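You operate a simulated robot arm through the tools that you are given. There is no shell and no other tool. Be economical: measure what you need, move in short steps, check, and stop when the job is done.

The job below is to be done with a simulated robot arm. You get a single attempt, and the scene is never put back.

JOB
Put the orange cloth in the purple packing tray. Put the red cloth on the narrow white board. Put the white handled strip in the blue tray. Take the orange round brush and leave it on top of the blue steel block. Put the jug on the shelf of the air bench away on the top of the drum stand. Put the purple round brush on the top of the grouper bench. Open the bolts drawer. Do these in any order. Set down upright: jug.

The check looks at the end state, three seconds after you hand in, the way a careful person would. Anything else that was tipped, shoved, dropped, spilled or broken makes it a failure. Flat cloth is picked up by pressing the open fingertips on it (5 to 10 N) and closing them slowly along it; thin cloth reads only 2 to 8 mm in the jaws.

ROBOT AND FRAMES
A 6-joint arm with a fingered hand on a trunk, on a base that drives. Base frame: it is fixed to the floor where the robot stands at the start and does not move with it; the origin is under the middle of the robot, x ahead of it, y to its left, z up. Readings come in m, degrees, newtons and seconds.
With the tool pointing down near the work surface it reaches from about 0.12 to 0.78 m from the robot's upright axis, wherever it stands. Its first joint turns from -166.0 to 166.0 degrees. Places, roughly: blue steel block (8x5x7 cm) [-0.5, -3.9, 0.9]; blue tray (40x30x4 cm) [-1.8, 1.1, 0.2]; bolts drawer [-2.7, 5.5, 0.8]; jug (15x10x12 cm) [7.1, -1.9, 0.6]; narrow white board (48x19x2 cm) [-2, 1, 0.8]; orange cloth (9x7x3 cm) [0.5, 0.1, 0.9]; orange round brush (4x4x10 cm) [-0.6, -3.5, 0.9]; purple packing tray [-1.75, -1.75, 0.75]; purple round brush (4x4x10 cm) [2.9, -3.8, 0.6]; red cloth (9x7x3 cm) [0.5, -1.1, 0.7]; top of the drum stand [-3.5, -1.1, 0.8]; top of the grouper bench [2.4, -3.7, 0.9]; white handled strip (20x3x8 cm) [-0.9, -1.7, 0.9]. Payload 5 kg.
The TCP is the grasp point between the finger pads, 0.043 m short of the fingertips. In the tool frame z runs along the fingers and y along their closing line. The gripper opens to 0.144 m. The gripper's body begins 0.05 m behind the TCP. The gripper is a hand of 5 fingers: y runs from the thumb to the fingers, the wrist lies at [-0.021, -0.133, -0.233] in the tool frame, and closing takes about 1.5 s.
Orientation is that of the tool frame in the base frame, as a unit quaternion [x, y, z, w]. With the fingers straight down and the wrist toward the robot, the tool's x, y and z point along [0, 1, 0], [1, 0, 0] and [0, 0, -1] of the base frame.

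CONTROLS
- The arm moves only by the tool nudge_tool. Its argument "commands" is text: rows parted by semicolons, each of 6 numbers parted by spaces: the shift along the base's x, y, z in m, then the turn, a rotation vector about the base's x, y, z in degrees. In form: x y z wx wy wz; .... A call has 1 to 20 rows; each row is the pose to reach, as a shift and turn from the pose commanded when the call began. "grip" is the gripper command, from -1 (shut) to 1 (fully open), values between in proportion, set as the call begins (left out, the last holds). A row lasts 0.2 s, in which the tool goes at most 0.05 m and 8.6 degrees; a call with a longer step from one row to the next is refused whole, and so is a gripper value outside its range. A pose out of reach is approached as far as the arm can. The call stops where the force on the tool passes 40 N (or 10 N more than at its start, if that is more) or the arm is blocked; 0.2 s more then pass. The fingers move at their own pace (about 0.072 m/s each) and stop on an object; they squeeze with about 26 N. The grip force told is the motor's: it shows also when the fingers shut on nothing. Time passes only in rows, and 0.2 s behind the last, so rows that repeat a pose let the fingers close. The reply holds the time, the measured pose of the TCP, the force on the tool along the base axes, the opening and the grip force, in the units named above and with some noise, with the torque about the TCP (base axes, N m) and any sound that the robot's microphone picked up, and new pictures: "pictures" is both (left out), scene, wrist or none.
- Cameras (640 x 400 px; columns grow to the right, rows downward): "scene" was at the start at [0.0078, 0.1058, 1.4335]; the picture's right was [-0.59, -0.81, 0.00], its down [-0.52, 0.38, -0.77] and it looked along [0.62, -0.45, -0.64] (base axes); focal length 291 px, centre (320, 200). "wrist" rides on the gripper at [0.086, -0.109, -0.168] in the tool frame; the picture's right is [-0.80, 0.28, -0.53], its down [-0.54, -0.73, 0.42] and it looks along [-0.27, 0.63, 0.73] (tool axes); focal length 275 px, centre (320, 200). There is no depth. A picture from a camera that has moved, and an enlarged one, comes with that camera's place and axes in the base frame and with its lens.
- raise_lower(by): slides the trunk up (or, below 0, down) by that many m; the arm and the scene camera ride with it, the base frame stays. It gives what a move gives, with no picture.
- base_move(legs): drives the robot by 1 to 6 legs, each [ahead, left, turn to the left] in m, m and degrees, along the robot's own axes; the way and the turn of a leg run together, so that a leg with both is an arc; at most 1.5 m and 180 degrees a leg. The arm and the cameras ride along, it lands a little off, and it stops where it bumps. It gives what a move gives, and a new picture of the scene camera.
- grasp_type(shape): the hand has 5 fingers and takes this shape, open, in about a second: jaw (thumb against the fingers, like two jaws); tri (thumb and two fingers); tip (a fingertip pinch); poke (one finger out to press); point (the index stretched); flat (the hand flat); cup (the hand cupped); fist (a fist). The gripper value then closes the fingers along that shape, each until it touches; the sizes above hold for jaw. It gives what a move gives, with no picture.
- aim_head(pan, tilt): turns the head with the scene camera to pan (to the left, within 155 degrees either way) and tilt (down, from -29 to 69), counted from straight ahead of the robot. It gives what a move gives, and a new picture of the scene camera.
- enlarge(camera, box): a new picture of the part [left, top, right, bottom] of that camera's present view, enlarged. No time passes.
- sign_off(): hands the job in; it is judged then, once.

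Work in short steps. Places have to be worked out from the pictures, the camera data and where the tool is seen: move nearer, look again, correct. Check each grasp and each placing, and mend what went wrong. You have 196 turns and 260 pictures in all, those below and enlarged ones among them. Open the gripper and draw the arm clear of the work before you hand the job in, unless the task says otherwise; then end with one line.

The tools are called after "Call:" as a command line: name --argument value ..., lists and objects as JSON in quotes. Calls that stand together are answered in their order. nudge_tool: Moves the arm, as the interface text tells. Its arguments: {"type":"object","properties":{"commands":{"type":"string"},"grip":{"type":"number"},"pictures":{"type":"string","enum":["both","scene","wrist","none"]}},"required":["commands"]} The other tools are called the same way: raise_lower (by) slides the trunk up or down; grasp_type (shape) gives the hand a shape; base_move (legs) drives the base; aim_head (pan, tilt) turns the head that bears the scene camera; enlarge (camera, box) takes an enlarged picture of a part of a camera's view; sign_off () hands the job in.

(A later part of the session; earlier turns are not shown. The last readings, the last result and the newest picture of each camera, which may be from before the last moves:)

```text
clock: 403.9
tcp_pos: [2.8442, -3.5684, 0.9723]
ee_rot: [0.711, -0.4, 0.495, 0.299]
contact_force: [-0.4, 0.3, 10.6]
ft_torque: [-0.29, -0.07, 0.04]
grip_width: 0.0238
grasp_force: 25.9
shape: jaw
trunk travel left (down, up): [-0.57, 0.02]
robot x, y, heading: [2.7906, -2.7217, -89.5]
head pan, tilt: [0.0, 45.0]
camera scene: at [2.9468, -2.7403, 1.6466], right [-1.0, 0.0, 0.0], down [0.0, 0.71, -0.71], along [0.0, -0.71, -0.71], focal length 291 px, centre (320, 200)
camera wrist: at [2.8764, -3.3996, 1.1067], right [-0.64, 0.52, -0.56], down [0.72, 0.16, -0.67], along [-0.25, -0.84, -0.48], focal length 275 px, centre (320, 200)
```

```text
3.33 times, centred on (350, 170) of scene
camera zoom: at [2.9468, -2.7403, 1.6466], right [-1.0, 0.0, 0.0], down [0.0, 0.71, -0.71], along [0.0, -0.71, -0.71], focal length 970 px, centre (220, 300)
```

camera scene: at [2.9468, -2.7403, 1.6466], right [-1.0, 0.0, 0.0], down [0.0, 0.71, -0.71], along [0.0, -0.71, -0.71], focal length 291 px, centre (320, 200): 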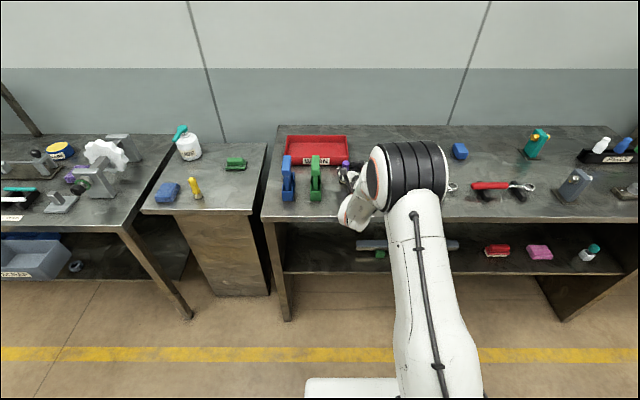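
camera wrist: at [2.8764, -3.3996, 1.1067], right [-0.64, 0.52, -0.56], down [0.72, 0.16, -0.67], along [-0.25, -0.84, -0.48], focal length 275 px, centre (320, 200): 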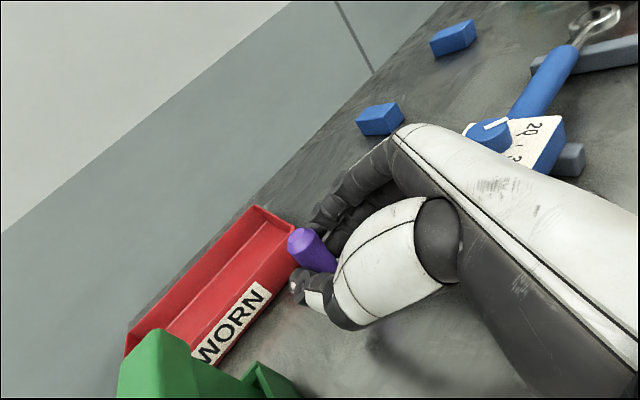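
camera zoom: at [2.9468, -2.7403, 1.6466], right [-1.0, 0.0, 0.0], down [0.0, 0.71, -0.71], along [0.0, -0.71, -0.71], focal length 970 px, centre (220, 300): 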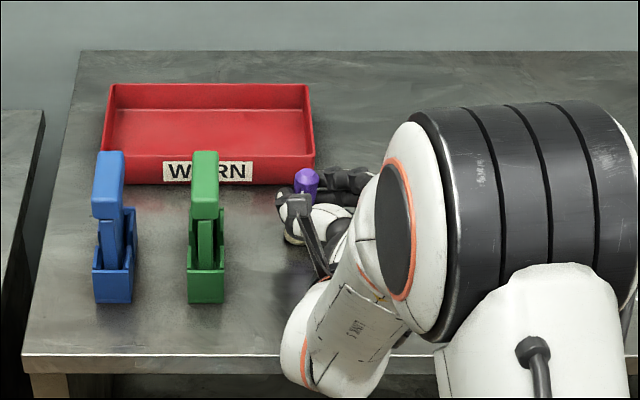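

Contact came early, possibly fingertips at the red tray. I raise slightly, shift 3.5 cm toward the front, and lower again.

Call:
nudge_tool --commands "0 0 0.015 0 0 0;-0.005 0.02 0.015 0 0 0;-0.008 0.035 0.01 0 0 0;-0.008 0.035 0 0 0 0;-0.008 0.035 -0.006 0 0 0;-0.008 0.035 -0.012 0 0 0" --pictures "wrist"

Call:
enlarge --camera "scene" --box '[270, 110, 430, 230]'

```text
clock: 405.3
tcp_pos: [2.836, -3.5332, 0.9652]
ee_rot: [0.71, -0.399, 0.496, 0.302]
contact_force: [-0.7, -1.1, 32.6]
ft_torque: [-0.66, 0.2, 0.07]
grip_width: 0.0245
grasp_force: 26.5
shape: jaw
trunk travel left (down, up): [-0.57, 0.02]
robot x, y, heading: [2.7902, -2.721, -89.6]
head pan, tilt: [0.0, 45.0]
camera wrist: at [2.8668, -3.3636, 1.0984], right [-0.65, 0.51, -0.57], down [0.72, 0.16, -0.68], along [-0.25, -0.84, -0.47], focal length 275 px, centre (320, 200)
```

wrist: 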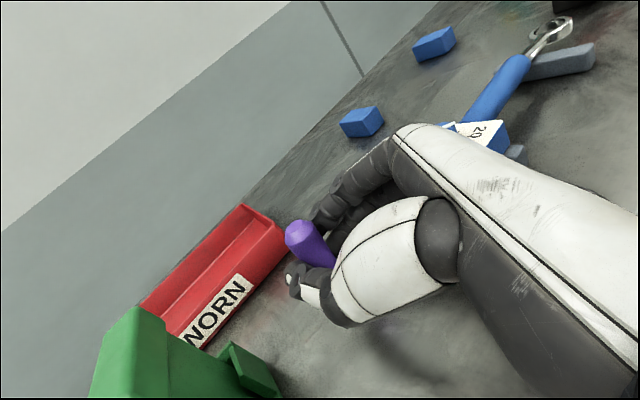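

```text
3.33 times, centred on (350, 170) of scene
camera zoom: at [2.9468, -2.7383, 1.6468], right [-1.0, 0.0, 0.0], down [0.0, 0.71, -0.71], along [0.0, -0.71, -0.71], focal length 970 px, centre (220, 300)
```

zoom: 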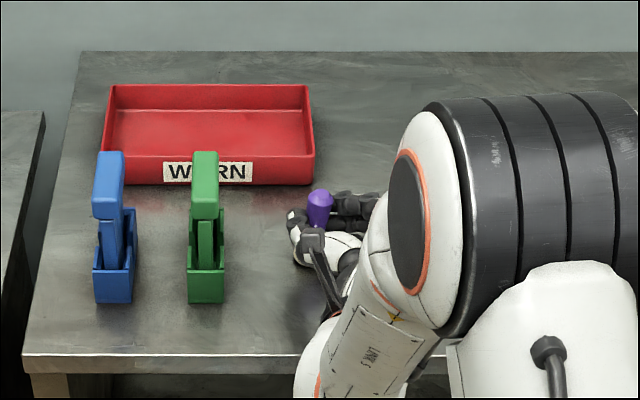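

The brush is in contact with the bench. I ease the load and open gently.

Call:
nudge_tool --commands "0 0 0.006 0 0 0;0 0 0.006 0 0 0;0 0 0.006 0 0 0" --pictures "wrist"

```text
clock: 406.1
tcp_pos: [2.8354, -3.5314, 0.9658]
ee_rot: [0.712, -0.402, 0.493, 0.298]
contact_force: [-1.3, -5.6, 21.0]
ft_torque: [-0.69, 0.11, 0.09]
grip_width: 0.0246
grasp_force: 25.9
shape: jaw
trunk travel left (down, up): [-0.57, 0.02]
robot x, y, heading: [2.7916, -2.7221, -89.9]
head pan, tilt: [0.0, 45.0]
camera wrist: at [2.867, -3.3631, 1.1004], right [-0.64, 0.52, -0.56], down [0.72, 0.17, -0.67], along [-0.26, -0.84, -0.48], focal length 275 px, centre (320, 200)
```

wrist: 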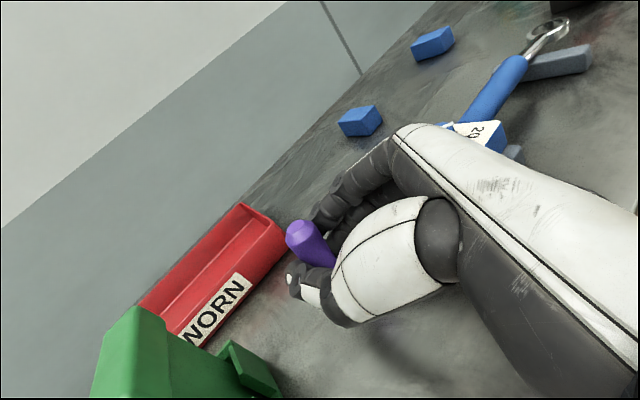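

Call:
nudge_tool --commands "0 0 0.004 0 0 0;0 0 0.004 0 0 0" --pictures "none"

```text
clock: 406.7
tcp_pos: [2.8349, -3.5309, 0.9666]
ee_rot: [0.712, -0.403, 0.493, 0.297]
contact_force: [-1.8, -2.1, 9.7]
ft_torque: [-0.37, 0.09, 0.06]
grip_width: 0.0241
grasp_force: 25.9
shape: jaw
trunk travel left (down, up): [-0.57, 0.02]
robot x, y, heading: [2.7909, -2.7193, -89.9]
head pan, tilt: [0.0, 45.0]
```

Call:
nudge_tool --commands "0 0 0.003 0 0 0;0 0 0.003 0 0 0;0 0 0.003 0 0 0" --grip -0.5 --pictures "wrist"

Call:
nudge_tool --commands "0 0 0 0 0 0;0 0 0 0 0 0;0 0 0 0 0 0" --grip 0.4 --pictures "wrist"

Call:
enlarge --camera "scene" --box '[270, 110, 430, 230]'

```text
clock: 407.5
tcp_pos: [2.8348, -3.5323, 0.9705]
ee_rot: [0.712, -0.403, 0.493, 0.297]
contact_force: [0.8, -0.9, -0.8]
ft_torque: [0.01, -0.01, -0.03]
grip_width: 0.0355
grasp_force: 0.1
shape: jaw
trunk travel left (down, up): [-0.57, 0.02]
robot x, y, heading: [2.7933, -2.7208, -89.8]
head pan, tilt: [0.0, 45.0]
camera wrist: at [2.8673, -3.3643, 1.1058], right [-0.64, 0.52, -0.56], down [0.72, 0.17, -0.67], along [-0.26, -0.84, -0.48], focal length 275 px, centre (320, 200)
```

wrist: 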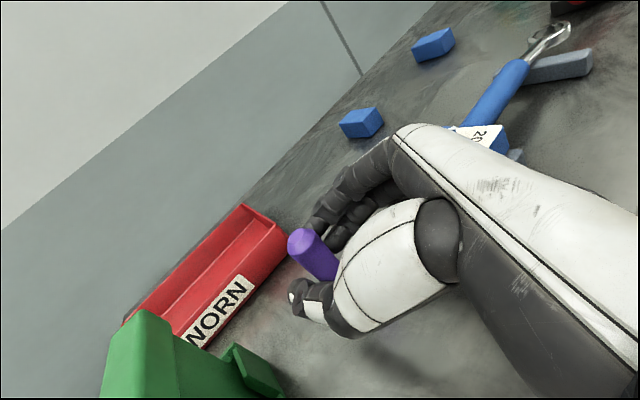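

```text
clock: 408.3
tcp_pos: [2.8349, -3.5331, 0.9714]
ee_rot: [0.712, -0.402, 0.493, 0.297]
contact_force: [0.2, -1.4, -0.3]
ft_torque: [-0.01, 0.03, 0.05]
grip_width: 0.1003
grasp_force: 0.0
shape: jaw
trunk travel left (down, up): [-0.57, 0.02]
robot x, y, heading: [2.794, -2.7193, -89.8]
head pan, tilt: [0.0, 45.0]
camera wrist: at [2.8674, -3.3645, 1.1064], right [-0.64, 0.52, -0.56], down [0.72, 0.17, -0.67], along [-0.26, -0.84, -0.48], focal length 275 px, centre (320, 200)
```

wrist: 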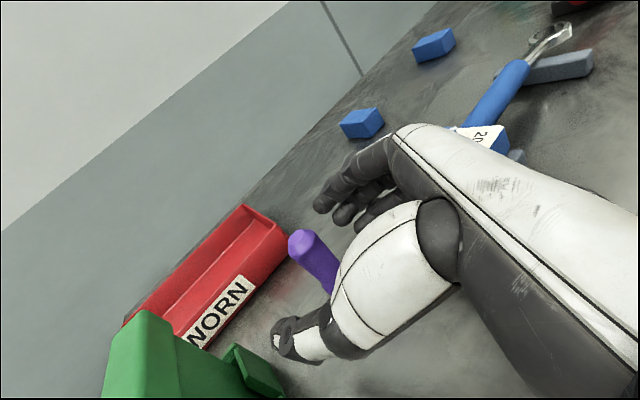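

```text
3.33 times, centred on (350, 170) of scene
camera zoom: at [2.9469, -2.7414, 1.6462], right [-1.0, 0.0, 0.0], down [0.0, 0.71, -0.71], along [0.0, -0.71, -0.71], focal length 970 px, centre (220, 300)
```

zoom: 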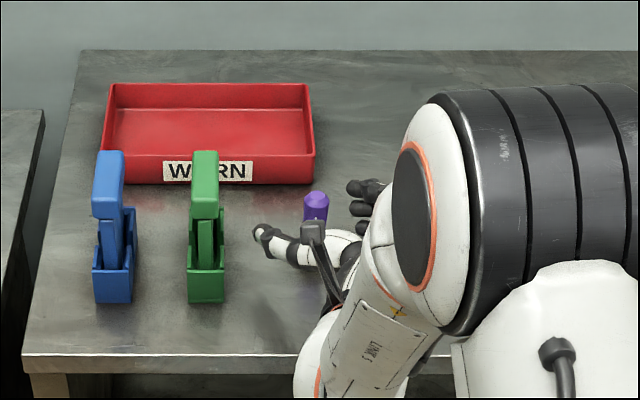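

Purple brush stands on the bench top. I withdraw along the hand's axis.

Call:
nudge_tool --commands "-0.012 0.024 0.01 0 0 0;-0.024 0.048 0.02 0 0 0;-0.035 0.075 0.035 0 0 0;-0.045 0.105 0.06 0 0 0;-0.045 0.15 0.07 0 0 0;-0.045 0.195 0.07 0 0 0" --pictures "scene"

Call:
enlarge --camera "scene" --box '[250, 100, 450, 230]'

```text
clock: 409.7
tcp_pos: [2.7906, -3.3392, 1.043]
ee_rot: [0.711, -0.403, 0.493, 0.298]
contact_force: [-0.4, 0.4, 0.2]
ft_torque: [0.01, 0.0, 0.03]
grip_width: 0.1007
grasp_force: 0.1
shape: jaw
trunk travel left (down, up): [-0.57, 0.02]
robot x, y, heading: [2.7901, -2.7209, -90.3]
head pan, tilt: [0.0, 45.0]
camera scene: at [2.947, -2.741, 1.6463], right [-1.0, 0.0, 0.0], down [0.0, 0.71, -0.71], along [0.0, -0.71, -0.71], focal length 291 px, centre (320, 200)
```

scene: 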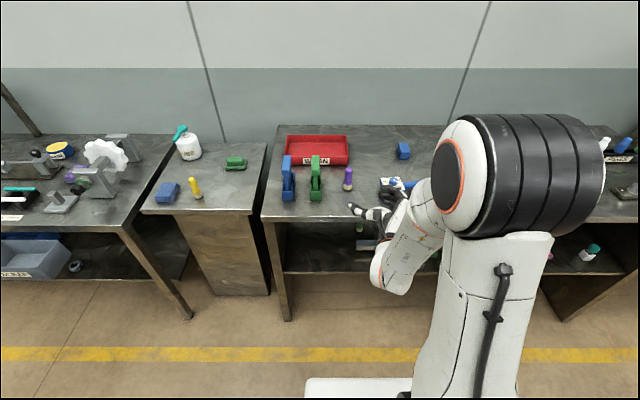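

```text
3.08 times, centred on (350, 165) of scene
camera zoom: at [2.947, -2.741, 1.6463], right [-1.0, 0.0, 0.0], down [0.0, 0.71, -0.71], along [0.0, -0.71, -0.71], focal length 896 px, centre (228, 308)
```

zoom: 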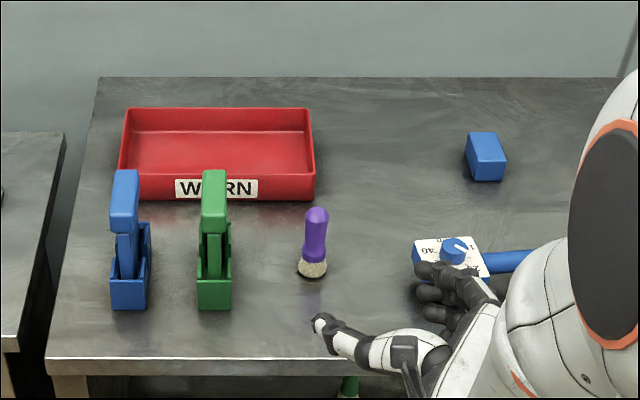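

All good on the bench. Now the jug: I turn east and drive down the corridor.

Call:
base_move --legs '[[-0.05, 0, 0], [0, 0, 90], [1.5, 0, 0]]'

Call:
aim_head --pan 10 --tilt 20

```text
clock: 421.5
tcp_pos: [4.9164, -2.7188, 1.0413]
ee_rot: [0.792, 0.205, 0.561, -0.129]
contact_force: [-0.2, 0.1, 0.4]
ft_torque: [-0.06, 0.0, 0.04]
grip_width: 0.1004
grasp_force: 0.0
shape: jaw
trunk travel left (down, up): [-0.57, 0.02]
robot x, y, heading: [4.2968, -2.6924, -1.5]
head pan, tilt: [0.0, 45.0]
camera scene: at [4.3227, -2.5408, 1.6462], right [-0.03, -1.0, 0.0], down [-0.71, 0.02, -0.71], along [0.71, -0.02, -0.71], focal length 291 px, centre (320, 200)
```

scene: 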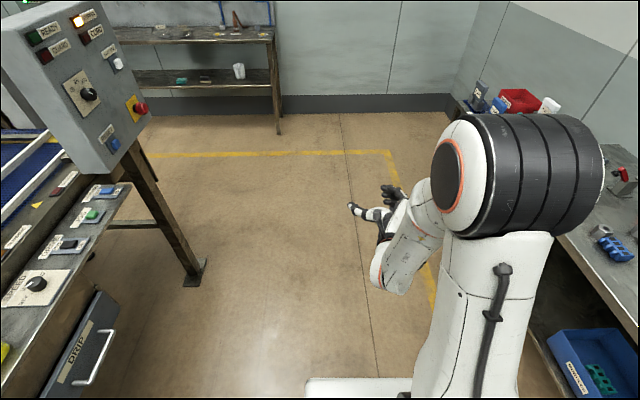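

```text
clock: 422.4
tcp_pos: [4.9154, -2.7174, 1.0416]
ee_rot: [0.792, 0.206, 0.561, -0.129]
contact_force: [0.6, -0.5, 0.9]
ft_torque: [0.01, 0.01, 0.04]
grip_width: 0.1005
grasp_force: 0.0
shape: jaw
trunk travel left (down, up): [-0.57, 0.02]
robot x, y, heading: [4.2992, -2.6984, -1.8]
head pan, tilt: [10.0, 20.0]
camera scene: at [4.3335, -2.525, 1.6848], right [0.14, -0.99, 0.0], down [-0.34, -0.05, -0.94], along [0.93, 0.14, -0.34], focal length 291 px, centre (320, 200)
```

scene: 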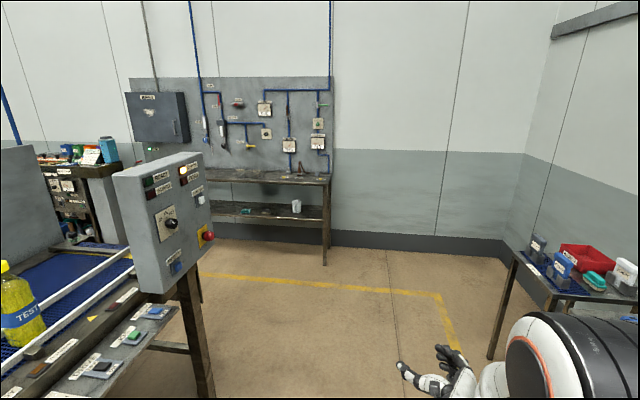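

The jug stands on the lower shelf of the bench at the end wall, about [7.1, -1.86, 0.6]. I drive closer past the control panel.

Call:
base_move --legs '[[1.5, 0, 1.8], [0, 0.7, 0]]'

Call:
raise_lower --by -0.3

Call:
aim_head --pan 0 --tilt 25

Call:
enlarge --camera "scene" --box '[180, 100, 480, 300]'

```text
clock: 433.4
tcp_pos: [6.4129, -1.9689, 1.0414]
ee_rot: [0.782, 0.238, 0.555, -0.152]
contact_force: [-0.3, 0.2, 0.1]
ft_torque: [0.02, 0.01, 0.0]
grip_width: 0.1006
grasp_force: 0.1
shape: jaw
trunk travel left (down, up): [-0.57, 0.02]
robot x, y, heading: [5.7944, -1.9969, 2.9]
head pan, tilt: [10.0, 20.0]
camera scene: at [5.8157, -1.8228, 1.6849], right [0.22, -0.97, 0.0], down [-0.33, -0.08, -0.94], along [0.92, 0.21, -0.34], focal length 291 px, centre (320, 200)
```

scene: 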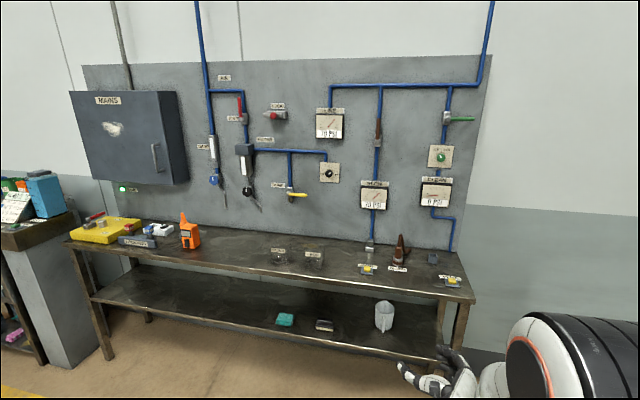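

```text
clock: 436.4
tcp_pos: [6.4119, -1.9688, 0.7417]
ee_rot: [0.782, 0.237, 0.556, -0.152]
contact_force: [0.1, 0.3, 0.3]
ft_torque: [0.01, -0.01, -0.01]
grip_width: 0.1004
grasp_force: 0.1
shape: jaw
trunk travel left (down, up): [-0.27, 0.32]
robot x, y, heading: [5.7939, -1.9963, 3.0]
head pan, tilt: [10.0, 20.0]
```

```text
clock: 437.1
tcp_pos: [6.4118, -1.9683, 0.7414]
ee_rot: [0.782, 0.238, 0.555, -0.152]
contact_force: [0.9, -1.3, -0.2]
ft_torque: [-0.01, 0.01, 0.01]
grip_width: 0.1007
grasp_force: 0.1
shape: jaw
trunk travel left (down, up): [-0.27, 0.32]
robot x, y, heading: [5.7934, -1.996, 3.0]
head pan, tilt: [0.0, 25.0]
camera scene: at [5.8169, -1.8391, 1.3769], right [0.05, -1.0, 0.0], down [-0.42, -0.02, -0.91], along [0.91, 0.05, -0.42], focal length 291 px, centre (320, 200)
```

scene: 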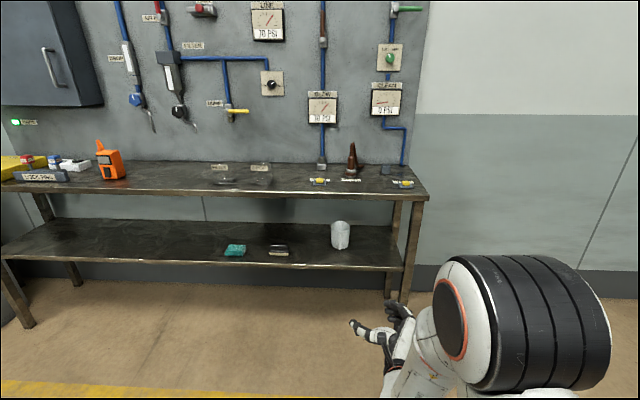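

```text
2.00 times, centred on (330, 200) of scene
camera zoom: at [5.8169, -1.8391, 1.3769], right [0.05, -1.0, 0.0], down [-0.42, -0.02, -0.91], along [0.91, 0.05, -0.42], focal length 582 px, centre (300, 200)
```

zoom: 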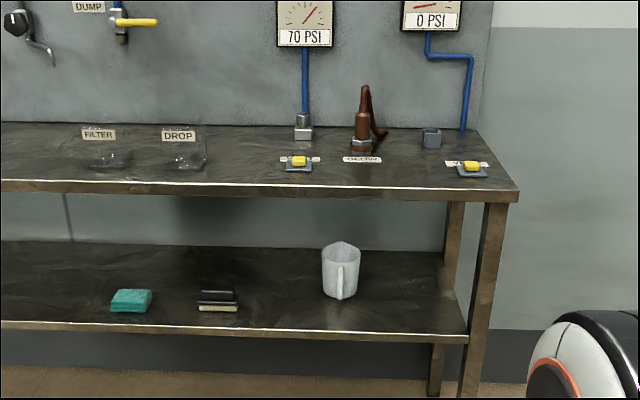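

The jug stands with its handle facing the robot, at about [7.06, -1.87], shelf z≈0.54. I'll pinch the handle with a level hand (camera up): I turn the hand to point straight along +x and look.

Call:
nudge_tool --commands "0 0 -0.01 1.4 -3.7 -6.4;0 0 -0.02 2.8 -7.5 -12.9;0 0 -0.03 4.3 -11.2 -19.3;0 0 -0.04 5.7 -15 -25.8;0 0 -0.05 7.1 -18.7 -32.2;0 0 -0.05 7.1 -18.7 -32.2" --grip 0.2

```text
clock: 438.5
tcp_pos: [6.4113, -1.9682, 0.692]
ee_rot: [0.707, 0.0, 0.707, 0.0]
contact_force: [-0.5, 0.8, 0.3]
ft_torque: [0.02, 0.01, 0.03]
grip_width: 0.0866
grasp_force: 0.0
shape: jaw
trunk travel left (down, up): [-0.27, 0.32]
robot x, y, heading: [5.7958, -1.9953, 2.8]
head pan, tilt: [0.0, 25.0]
camera scene: at [5.817, -1.8391, 1.3768], right [0.05, -1.0, 0.0], down [-0.42, -0.02, -0.91], along [0.91, 0.05, -0.42], focal length 291 px, centre (320, 200)
camera wrist: at [6.2436, -1.8588, 0.7783], right [-0.53, -0.28, -0.8], down [0.42, 0.73, -0.54], along [0.73, -0.63, -0.27], focal length 275 px, centre (320, 200)
```

scene: 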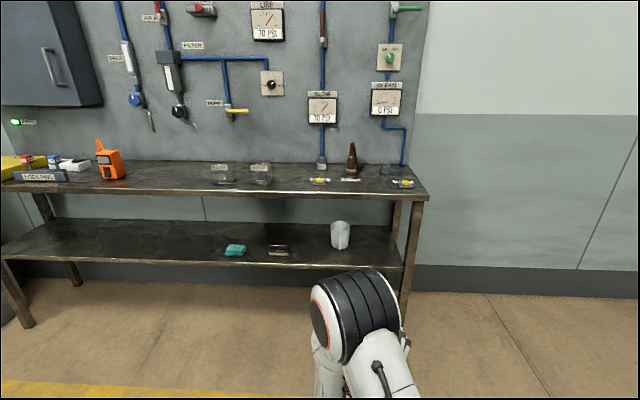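
wrist: 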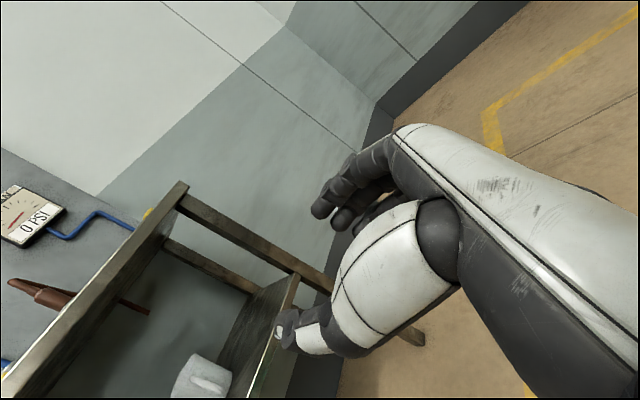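

Pose reached. Handle appears near [7.05–7.09, -1.873]. I align laterally and close in for a better look.

Call:
base_move --legs '[[0.22, 0.085, -2.8]]'

Call:
nudge_tool --commands "0 0 -0.02 0 0 0;0 0 -0.04 0 0 0;0 0 -0.06 0 0 0"

Call:
enlarge --camera "scene" --box '[220, 180, 440, 320]'

```text
clock: 440.2
tcp_pos: [6.634, -1.9066, 0.6907]
ee_rot: [0.707, -0.017, 0.707, 0.017]
contact_force: [0.1, -0.6, -0.1]
ft_torque: [0.01, 0.01, 0.02]
grip_width: 0.0868
grasp_force: 0.1
shape: jaw
trunk travel left (down, up): [-0.27, 0.32]
robot x, y, heading: [6.0171, -1.9084, 0.1]
head pan, tilt: [0.0, 25.0]
camera scene: at [6.0457, -1.7499, 1.3768], right [0.0, -1.0, 0.0], down [-0.42, 0.0, -0.91], along [0.91, 0.0, -0.42], focal length 291 px, centre (320, 200)
```

scene: 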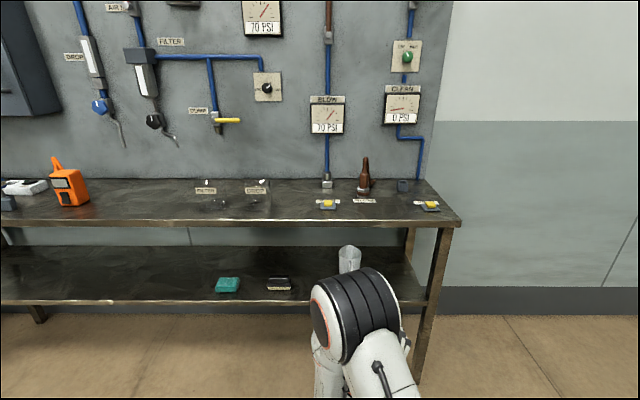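

```text
clock: 441.0
tcp_pos: [6.6341, -1.9076, 0.6319]
ee_rot: [0.707, -0.019, 0.707, 0.016]
contact_force: [-0.4, 0.0, 0.5]
ft_torque: [-0.01, 0.02, 0.0]
grip_width: 0.0868
grasp_force: 0.0
shape: jaw
trunk travel left (down, up): [-0.27, 0.32]
robot x, y, heading: [6.0212, -1.907, 0.0]
head pan, tilt: [0.0, 25.0]
camera scene: at [6.0456, -1.7499, 1.3769], right [0.0, -1.0, 0.0], down [-0.42, 0.0, -0.91], along [0.91, 0.0, -0.42], focal length 291 px, centre (320, 200)
camera wrist: at [6.4709, -1.7906, 0.7191], right [-0.55, -0.26, -0.8], down [0.46, 0.71, -0.54], along [0.7, -0.66, -0.27], focal length 275 px, centre (320, 200)
```

scene: 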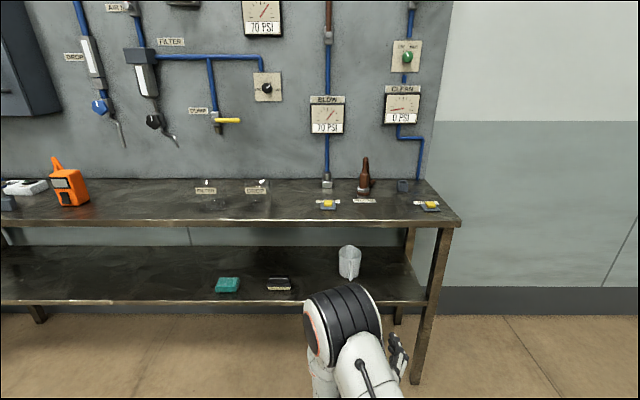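
wrist: 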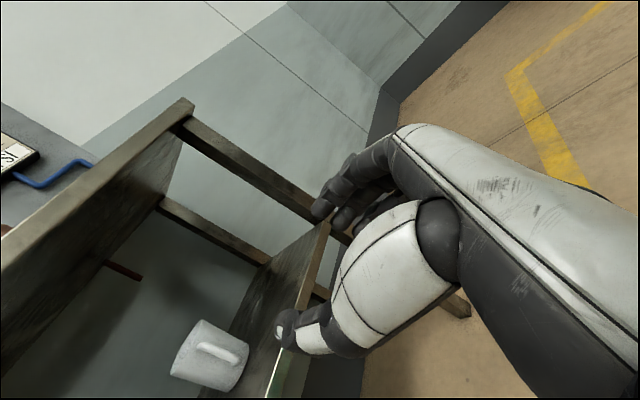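

```text
2.86 times, centred on (330, 250) of scene
camera zoom: at [6.0456, -1.7499, 1.3769], right [0.0, -1.0, 0.0], down [-0.42, 0.0, -0.91], along [0.91, 0.0, -0.42], focal length 832 px, centre (291, 57)
```

zoom: 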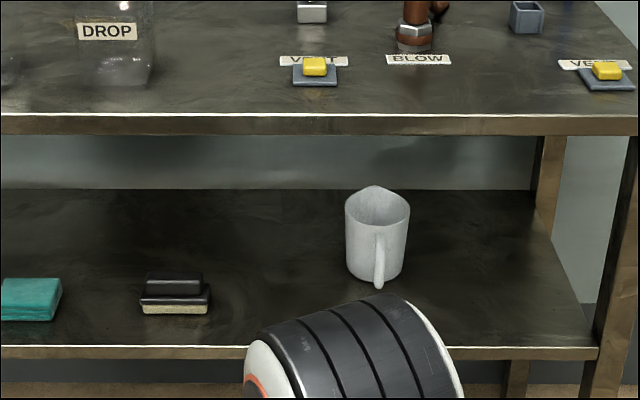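

Handle centre triangulates to [7.06, -1.881, 0.573]. I extend the arm partway and lower, correcting yaw.

Call:
nudge_tool --commands "0.04 0.006 -0.005 0 0 1.4;0.08 0.012 -0.01 0 0 2.8;0.12 0.018 -0.02 0 0 2.8;0.16 0.022 -0.03 0 0 2.8;0.2 0.026 -0.04 0 0 2.8;0.24 0.026 -0.05 0 0 2.8"

```text
clock: 442.4
tcp_pos: [6.8725, -1.8791, 0.5805]
ee_rot: [0.708, 0.0, 0.706, 0.001]
contact_force: [-1.0, 0.0, 1.6]
ft_torque: [-0.02, 0.01, -0.02]
grip_width: 0.0868
grasp_force: 0.1
shape: jaw
trunk travel left (down, up): [-0.27, 0.32]
robot x, y, heading: [6.0177, -1.9054, 0.2]
head pan, tilt: [0.0, 25.0]
camera scene: at [6.0456, -1.7498, 1.3769], right [0.0, -1.0, 0.0], down [-0.42, 0.0, -0.91], along [0.91, 0.0, -0.42], focal length 291 px, centre (320, 200)
camera wrist: at [6.7049, -1.7697, 0.6677], right [-0.54, -0.28, -0.8], down [0.42, 0.73, -0.54], along [0.73, -0.63, -0.27], focal length 275 px, centre (320, 200)
```

scene: 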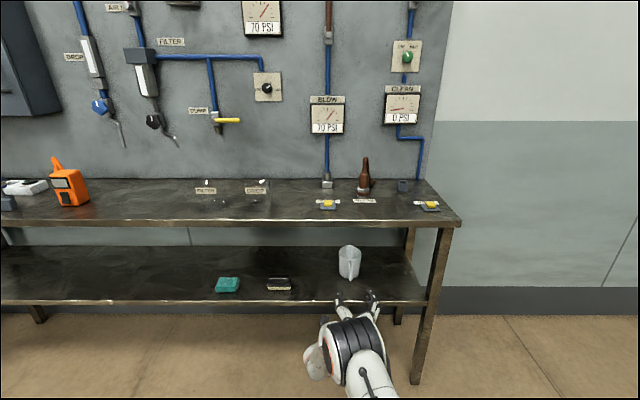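
wrist: 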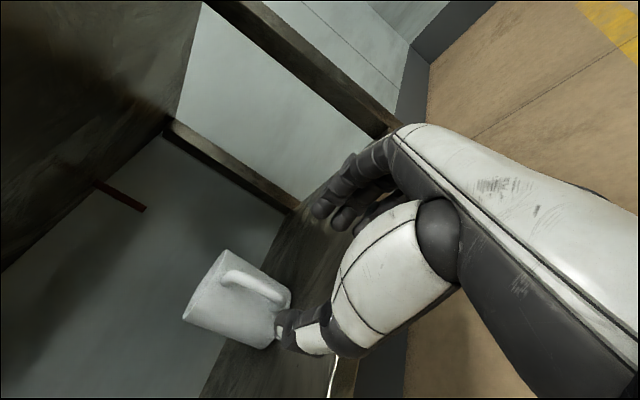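

Nearly aligned; I shift y by −8 mm and advance to the handle.

Call:
nudge_tool --commands "0.04 -0.004 0 0 0 0;0.08 -0.008 0 0 0 0;0.11 -0.008 0 0 0 0;0.13 -0.008 0 0 0 0" --pictures "wrist"

Call:
enlarge --camera "scene" --box '[260, 200, 440, 320]'

```text
clock: 442.9
tcp_pos: [6.9109, -1.8826, 0.5726]
ee_rot: [0.712, -0.002, 0.702, 0.001]
contact_force: [-12.8, 1.2, 0.3]
ft_torque: [0.1, 0.94, -0.83]
grip_width: 0.0866
grasp_force: 0.1
shape: jaw
trunk travel left (down, up): [-0.27, 0.32]
robot x, y, heading: [6.0165, -1.9061, 0.3]
head pan, tilt: [0.0, 25.0]
stopped in row 2: the force on the tool passed its limit (the readings are from after the stop); the commanded pose is now the measured one
camera wrist: at [6.7438, -1.7726, 0.663], right [-0.55, -0.28, -0.79], down [0.42, 0.72, -0.55], along [0.72, -0.63, -0.28], focal length 275 px, centre (320, 200)
```

wrist: 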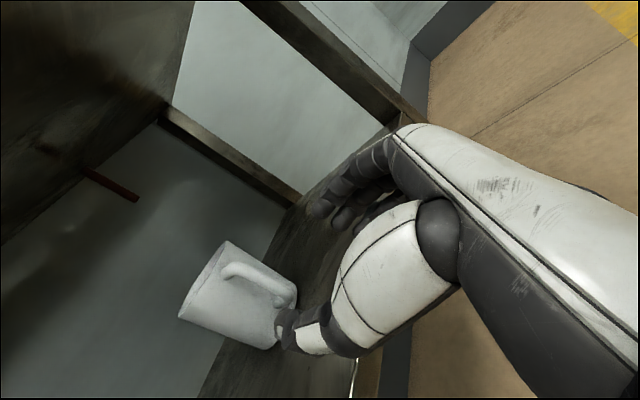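

```text
3.33 times, centred on (350, 260) of scene
camera zoom: at [6.0447, -1.7497, 1.3768], right [0.0, -1.0, 0.0], down [-0.42, 0.0, -0.91], along [0.91, 0.0, -0.42], focal length 970 px, centre (220, 0)
```

zoom: 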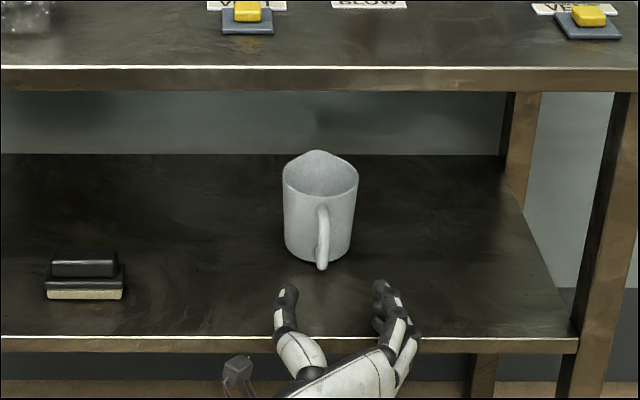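

The lower edge of the hand touched the shelf front edge. I back off, pitch the hand 20° down so the palm rides higher, and raise the TCP a bit.

Call:
nudge_tool --commands "-0.03 0 0.01 0 0 0;-0.03 0 0.03 0 7 0;-0.03 -0.003 0.035 0 14 0;-0.03 -0.004 0.035 0 20 0;-0.01 -0.004 0.035 0 20 0;0.02 -0.004 0.035 0 20 0;0.05 -0.004 0.034 0 20 0" --pictures "wrist"

Call:
enlarge --camera "scene" --box '[260, 200, 440, 320]'

```text
clock: 444.5
tcp_pos: [6.9624, -1.8869, 0.608]
ee_rot: [0.823, -0.001, 0.568, 0.001]
contact_force: [0.4, 0.4, 0.9]
ft_torque: [-0.04, 0.0, 0.03]
grip_width: 0.0865
grasp_force: 0.0
shape: jaw
trunk travel left (down, up): [-0.27, 0.32]
robot x, y, heading: [6.0159, -1.908, 0.5]
head pan, tilt: [0.0, 25.0]
camera wrist: at [6.8352, -1.777, 0.749], right [-0.78, -0.28, -0.56], down [0.21, 0.72, -0.66], along [0.59, -0.63, -0.51], focal length 275 px, centre (320, 200)
```

wrist: 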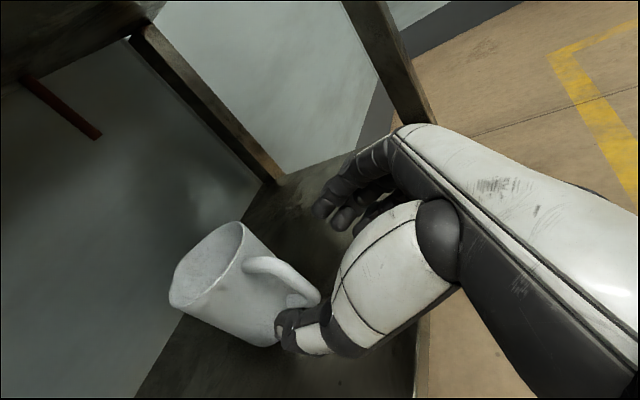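

```text
3.33 times, centred on (350, 260) of scene
camera zoom: at [6.0456, -1.7498, 1.3768], right [0.0, -1.0, 0.0], down [-0.42, 0.0, -0.91], along [0.91, 0.0, -0.42], focal length 970 px, centre (220, 0)
```

zoom: 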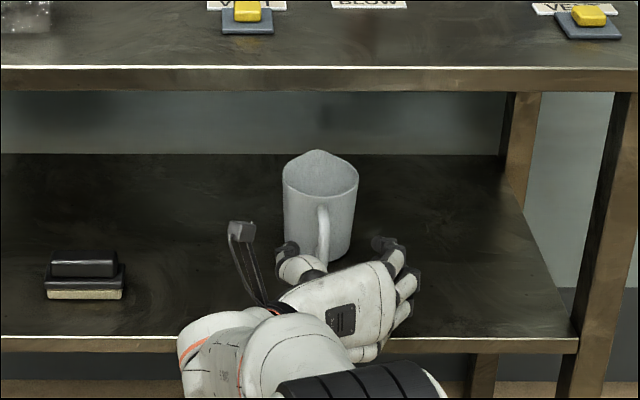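

Handle strap is at [7.027, -1.879, ~0.59]. I advance 6 cm with an 8 mm shift left.

Call:
nudge_tool --commands "0.01 0.008 0 0 0 0;0.03 0.008 0 0 0 0;0.045 0.008 0 0 0 0;0.058 0.008 0 0 0 0" --pictures "wrist"

Call:
enlarge --camera "scene" --box '[260, 200, 440, 320]'

```text
clock: 445.5
tcp_pos: [7.0218, -1.8778, 0.6078]
ee_rot: [0.823, -0.002, 0.568, 0.002]
contact_force: [-0.2, -0.8, -0.2]
ft_torque: [0.0, 0.04, 0.0]
grip_width: 0.0868
grasp_force: 0.0
shape: jaw
trunk travel left (down, up): [-0.27, 0.32]
robot x, y, heading: [6.0135, -1.907, 0.4]
head pan, tilt: [0.0, 25.0]
camera wrist: at [6.8941, -1.7689, 0.7487], right [-0.78, -0.28, -0.56], down [0.21, 0.72, -0.66], along [0.59, -0.63, -0.51], focal length 275 px, centre (320, 200)
```

wrist: 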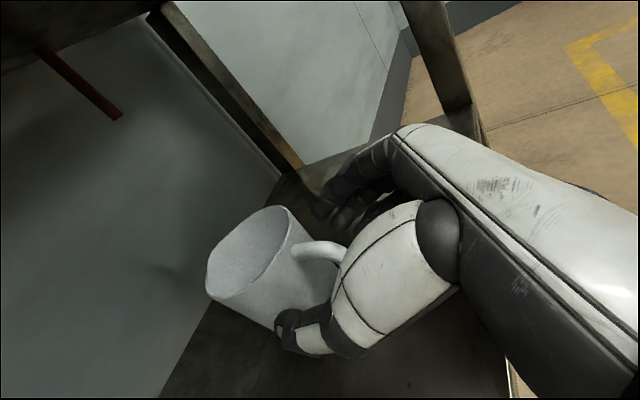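

```text
3.33 times, centred on (350, 260) of scene
camera zoom: at [6.0458, -1.7498, 1.3768], right [0.0, -1.0, 0.0], down [-0.42, 0.0, -0.91], along [0.91, 0.0, -0.42], focal length 970 px, centre (220, 0)
```

zoom: 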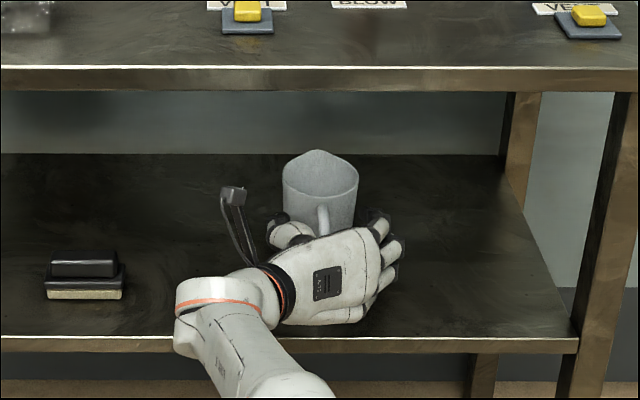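

Handle is inside the hand, thumb left and fingers right. I close.

Call:
nudge_tool --commands "0 0 0 0 0 0;0 0 0 0 0 0;0 0 0 0 0 0;0 0 0 0 0 0;0 0 0 0 0 0;0 0 0 0 0 0;0 0 0 0 0 0" --grip -1 --pictures "wrist"

Call:
enlarge --camera "scene" --box '[260, 200, 440, 320]'

```text
clock: 447.1
tcp_pos: [7.0199, -1.8784, 0.6088]
ee_rot: [0.823, -0.001, 0.568, 0.001]
contact_force: [0.0, -1.0, -0.2]
ft_torque: [-0.11, -0.04, -0.05]
grip_width: 0.0001
grasp_force: 26.0
shape: jaw
trunk travel left (down, up): [-0.27, 0.32]
robot x, y, heading: [6.0194, -1.9093, 0.4]
head pan, tilt: [0.0, 25.0]
camera wrist: at [6.894, -1.7689, 0.7487], right [-0.78, -0.28, -0.56], down [0.21, 0.72, -0.66], along [0.59, -0.63, -0.51], focal length 275 px, centre (320, 200)
```

wrist: 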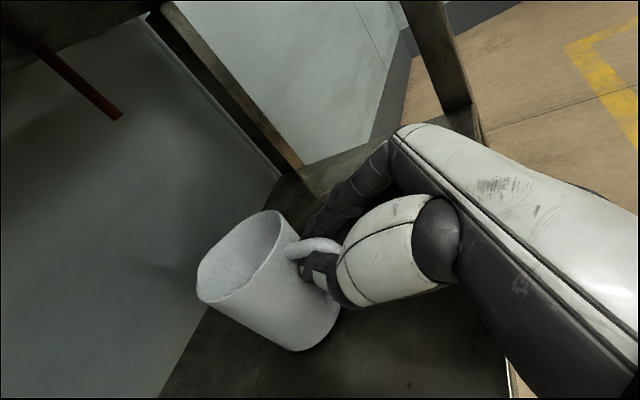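

```text
3.33 times, centred on (350, 260) of scene
camera zoom: at [6.0458, -1.7498, 1.3768], right [0.0, -1.0, 0.0], down [-0.42, 0.0, -0.91], along [0.91, 0.0, -0.42], focal length 970 px, centre (220, 0)
```

zoom: 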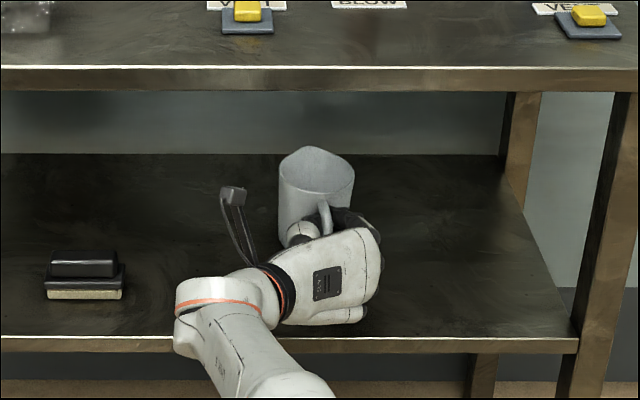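

The hand is closed around/through the handle. I lift gently 2 cm to test.

Call:
nudge_tool --commands "0 0 0.007 0 0 0;0 0 0.014 0 0 0;0 0 0.022 0 0 0;0 0 0.03 0 0 0" --pictures "wrist"

Call:
enlarge --camera "scene" --box '[260, 200, 440, 320]'

```text
clock: 448.1
tcp_pos: [7.0209, -1.8788, 0.6379]
ee_rot: [0.823, -0.001, 0.568, 0.001]
contact_force: [0.4, -0.3, -2.0]
ft_torque: [-0.03, 0.06, 0.01]
grip_width: 0.0
grasp_force: 25.9
shape: jaw
trunk travel left (down, up): [-0.27, 0.32]
robot x, y, heading: [6.0176, -1.9061, 0.1]
head pan, tilt: [0.0, 25.0]
camera wrist: at [6.8938, -1.7689, 0.7786], right [-0.78, -0.28, -0.56], down [0.21, 0.72, -0.66], along [0.59, -0.63, -0.51], focal length 275 px, centre (320, 200)
```

wrist: 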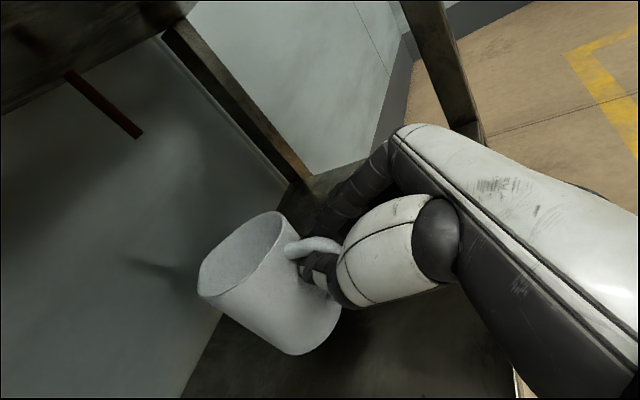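

```text
3.33 times, centred on (350, 260) of scene
camera zoom: at [6.0461, -1.7498, 1.3768], right [0.0, -1.0, 0.0], down [-0.42, 0.0, -0.91], along [0.91, 0.0, -0.42], focal length 970 px, centre (220, 0)
```

zoom: 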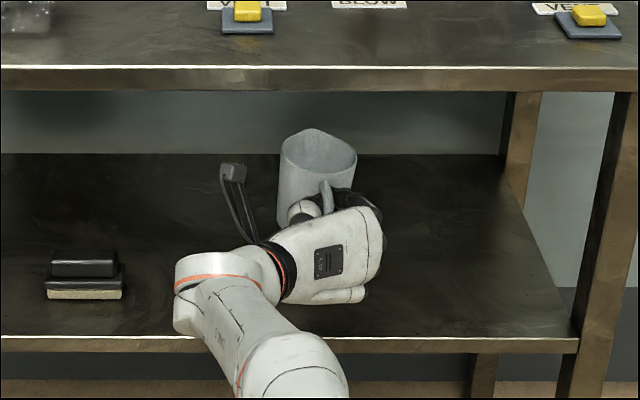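

The jug lifts upright (about 2 N). I withdraw it horizontally.

Call:
nudge_tool --commands "-0.04 0 0.005 0 0 0;-0.08 0 0.005 0 0 0;-0.12 0 0.005 0 0 0;-0.16 0 0.005 0 0 0;-0.2 0 0.005 0 0 0;-0.24 0 0.005 0 0 0;-0.28 0 0.01 0 0 0;-0.32 0 0.015 0 0 0" --pictures "wrist"

Call:
base_move --legs '[[-0.4, 0, 0]]'

```text
clock: 449.9
tcp_pos: [6.7012, -1.8791, 0.6553]
ee_rot: [0.822, -0.002, 0.569, 0.001]
contact_force: [0.1, 0.9, -2.5]
ft_torque: [0.0, 0.09, -0.01]
grip_width: 0.0001
grasp_force: 25.7
shape: jaw
trunk travel left (down, up): [-0.27, 0.32]
robot x, y, heading: [6.0165, -1.9055, 0.4]
head pan, tilt: [0.0, 25.0]
camera wrist: at [6.5747, -1.7696, 0.7955], right [-0.78, -0.28, -0.56], down [0.21, 0.72, -0.66], along [0.59, -0.63, -0.51], focal length 275 px, centre (320, 200)
```

wrist: 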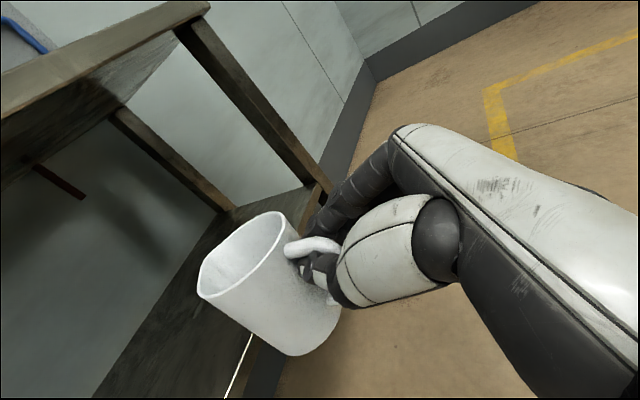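

```text
clock: 451.8
tcp_pos: [6.4481, -1.8863, 0.6555]
ee_rot: [0.823, -0.006, 0.569, 0.005]
contact_force: [0.2, -0.2, -2.7]
ft_torque: [-0.02, 0.05, -0.01]
grip_width: 0.0001
grasp_force: 26.2
shape: jaw
trunk travel left (down, up): [-0.27, 0.32]
robot x, y, heading: [5.7638, -1.9103, -0.4]
head pan, tilt: [0.0, 25.0]
stopped in leg 1: the robot was blocked; the commanded pose is now the measured one
camera scene: at [5.7983, -1.7503, 1.3768], right [-0.01, -1.0, 0.0], down [-0.42, 0.0, -0.91], along [0.91, -0.01, -0.42], focal length 291 px, centre (320, 200)
```

scene: 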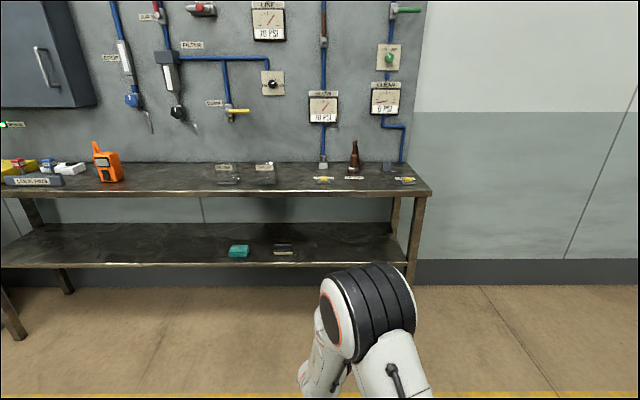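

The base touched the panel stand behind. I raise the trunk, move ahead and right clear of it, and turn around to face west.

Call:
raise_lower --by 0.32

Call:
base_move --legs '[[0.12, 0, 0], [0, -0.78, 0], [0, 0, 90]]'

Call:
aim_head --pan 10 --tilt 30

```text
clock: 454.9
tcp_pos: [6.4492, -1.8858, 0.9755]
ee_rot: [0.822, -0.005, 0.569, 0.005]
contact_force: [-0.1, -0.5, -0.9]
ft_torque: [0.01, 0.13, 0.01]
grip_width: 0.0003
grasp_force: 25.8
shape: jaw
trunk travel left (down, up): [-0.59, 0.0]
robot x, y, heading: [5.7665, -1.9047, -0.3]
head pan, tilt: [0.0, 25.0]
```

```text
clock: 463.8
tcp_pos: [5.8583, -2.0123, 0.9752]
ee_rot: [0.587, 0.577, 0.406, -0.398]
contact_force: [-0.5, 0.2, -1.2]
ft_torque: [-0.08, -0.02, -0.04]
grip_width: 0.0001
grasp_force: 26.1
shape: jaw
trunk travel left (down, up): [-0.59, 0.0]
robot x, y, heading: [5.8788, -2.6948, 89.4]
head pan, tilt: [0.0, 25.0]
camera scene: at [5.7204, -2.6612, 1.6968], right [1.0, -0.01, 0.0], down [0.0, -0.42, -0.91], along [0.01, 0.91, -0.42], focal length 291 px, centre (320, 200)
```

scene: 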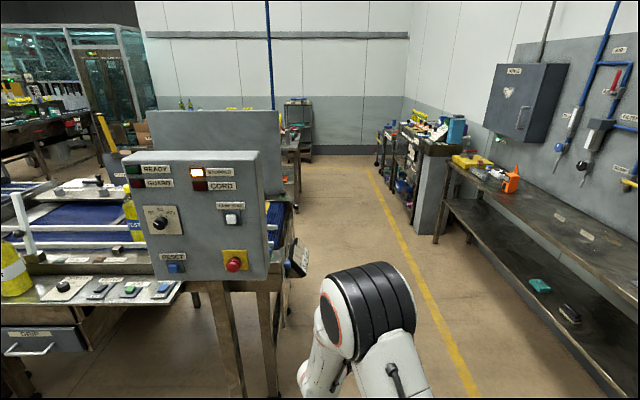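

```text
clock: 464.6
tcp_pos: [5.8588, -2.0118, 0.9762]
ee_rot: [0.587, 0.577, 0.406, -0.398]
contact_force: [0.7, 0.4, -1.9]
ft_torque: [-0.08, -0.04, 0.0]
grip_width: 0.0001
grasp_force: 26.1
shape: jaw
trunk travel left (down, up): [-0.59, 0.0]
robot x, y, heading: [5.8763, -2.6931, 89.4]
head pan, tilt: [10.0, 30.0]
camera scene: at [5.7047, -2.6641, 1.6889], right [0.99, 0.16, 0.0], down [0.08, -0.49, -0.87], along [-0.14, 0.85, -0.5], focal length 291 px, centre (320, 200)
```

scene: 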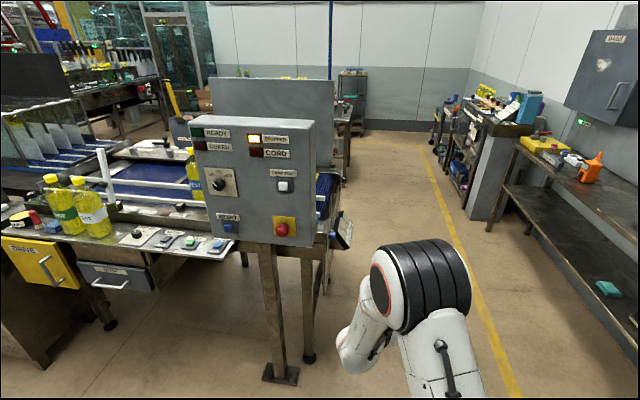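

The control panel head is near the sweep, so I move right 0.35 before turning the rest of the way west.

Call:
base_move --legs '[[0, -0.35, 0], [0, 0, 91], [1.5, 0, 0]]'

Call:
aim_head --pan 0 --tilt 25

```text
clock: 477.7
tcp_pos: [4.0448, -2.7013, 0.9754]
ee_rot: [0.007, 0.823, 0.007, -0.568]
contact_force: [1.1, -0.3, -0.6]
ft_torque: [0.04, -0.11, -0.03]
grip_width: 0.0
grasp_force: 25.7
shape: jaw
trunk travel left (down, up): [-0.59, 0.0]
robot x, y, heading: [4.7267, -2.6858, 179.5]
head pan, tilt: [10.0, 30.0]
camera scene: at [4.6947, -2.8563, 1.6888], right [-0.16, 0.99, 0.0], down [0.49, 0.08, -0.87], along [-0.85, -0.14, -0.5], focal length 291 px, centre (320, 200)
```

scene: 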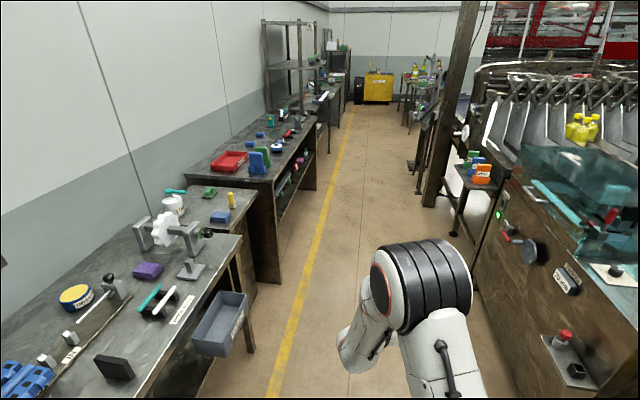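

```text
clock: 478.4
tcp_pos: [4.0438, -2.7013, 0.9754]
ee_rot: [0.007, 0.823, 0.006, -0.568]
contact_force: [0.9, 0.2, -1.8]
ft_torque: [0.0, -0.07, -0.02]
grip_width: 0.0004
grasp_force: 25.4
shape: jaw
trunk travel left (down, up): [-0.59, 0.0]
robot x, y, heading: [4.7244, -2.6839, 179.2]
head pan, tilt: [0.0, 25.0]
camera scene: at [4.6919, -2.8406, 1.6968], right [0.01, 1.0, 0.0], down [0.42, 0.0, -0.91], along [-0.91, 0.01, -0.42], focal length 291 px, centre (320, 200)
```

scene: 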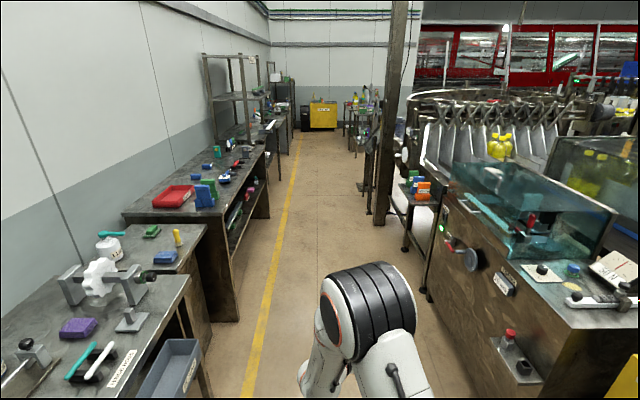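

The corridor west is clear. I drive along it to x≈−0.1.

Call:
base_move --legs '[[1.5, 0.06, 0.8], [1.5, 0.03, 0], [1.5, 0, 0]]'

```text
refused: leg 1 is longer than a leg can be; nothing moved
```

Call:
base_move --legs '[[1.45, 0.06, 0.8], [1.45, 0.03, 0], [1.45, 0, 0]]'

```text
clock: 499.1
tcp_pos: [-0.2697, -2.8059, 0.9754]
ee_rot: [-0.002, 0.823, -0.001, -0.568]
contact_force: [0.5, 0.5, -1.6]
ft_torque: [-0.01, -0.11, 0.03]
grip_width: 0.0002
grasp_force: 25.7
shape: jaw
trunk travel left (down, up): [-0.59, 0.0]
robot x, y, heading: [0.4122, -2.7769, -179.3]
head pan, tilt: [0.0, 25.0]
camera scene: at [0.3804, -2.93, 1.6968], right [-0.01, 1.0, 0.0], down [0.42, 0.0, -0.91], along [-0.91, -0.01, -0.42], focal length 291 px, centre (320, 200)
```

scene: 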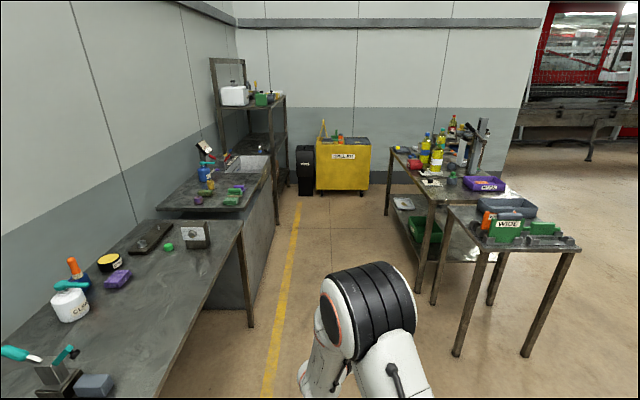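

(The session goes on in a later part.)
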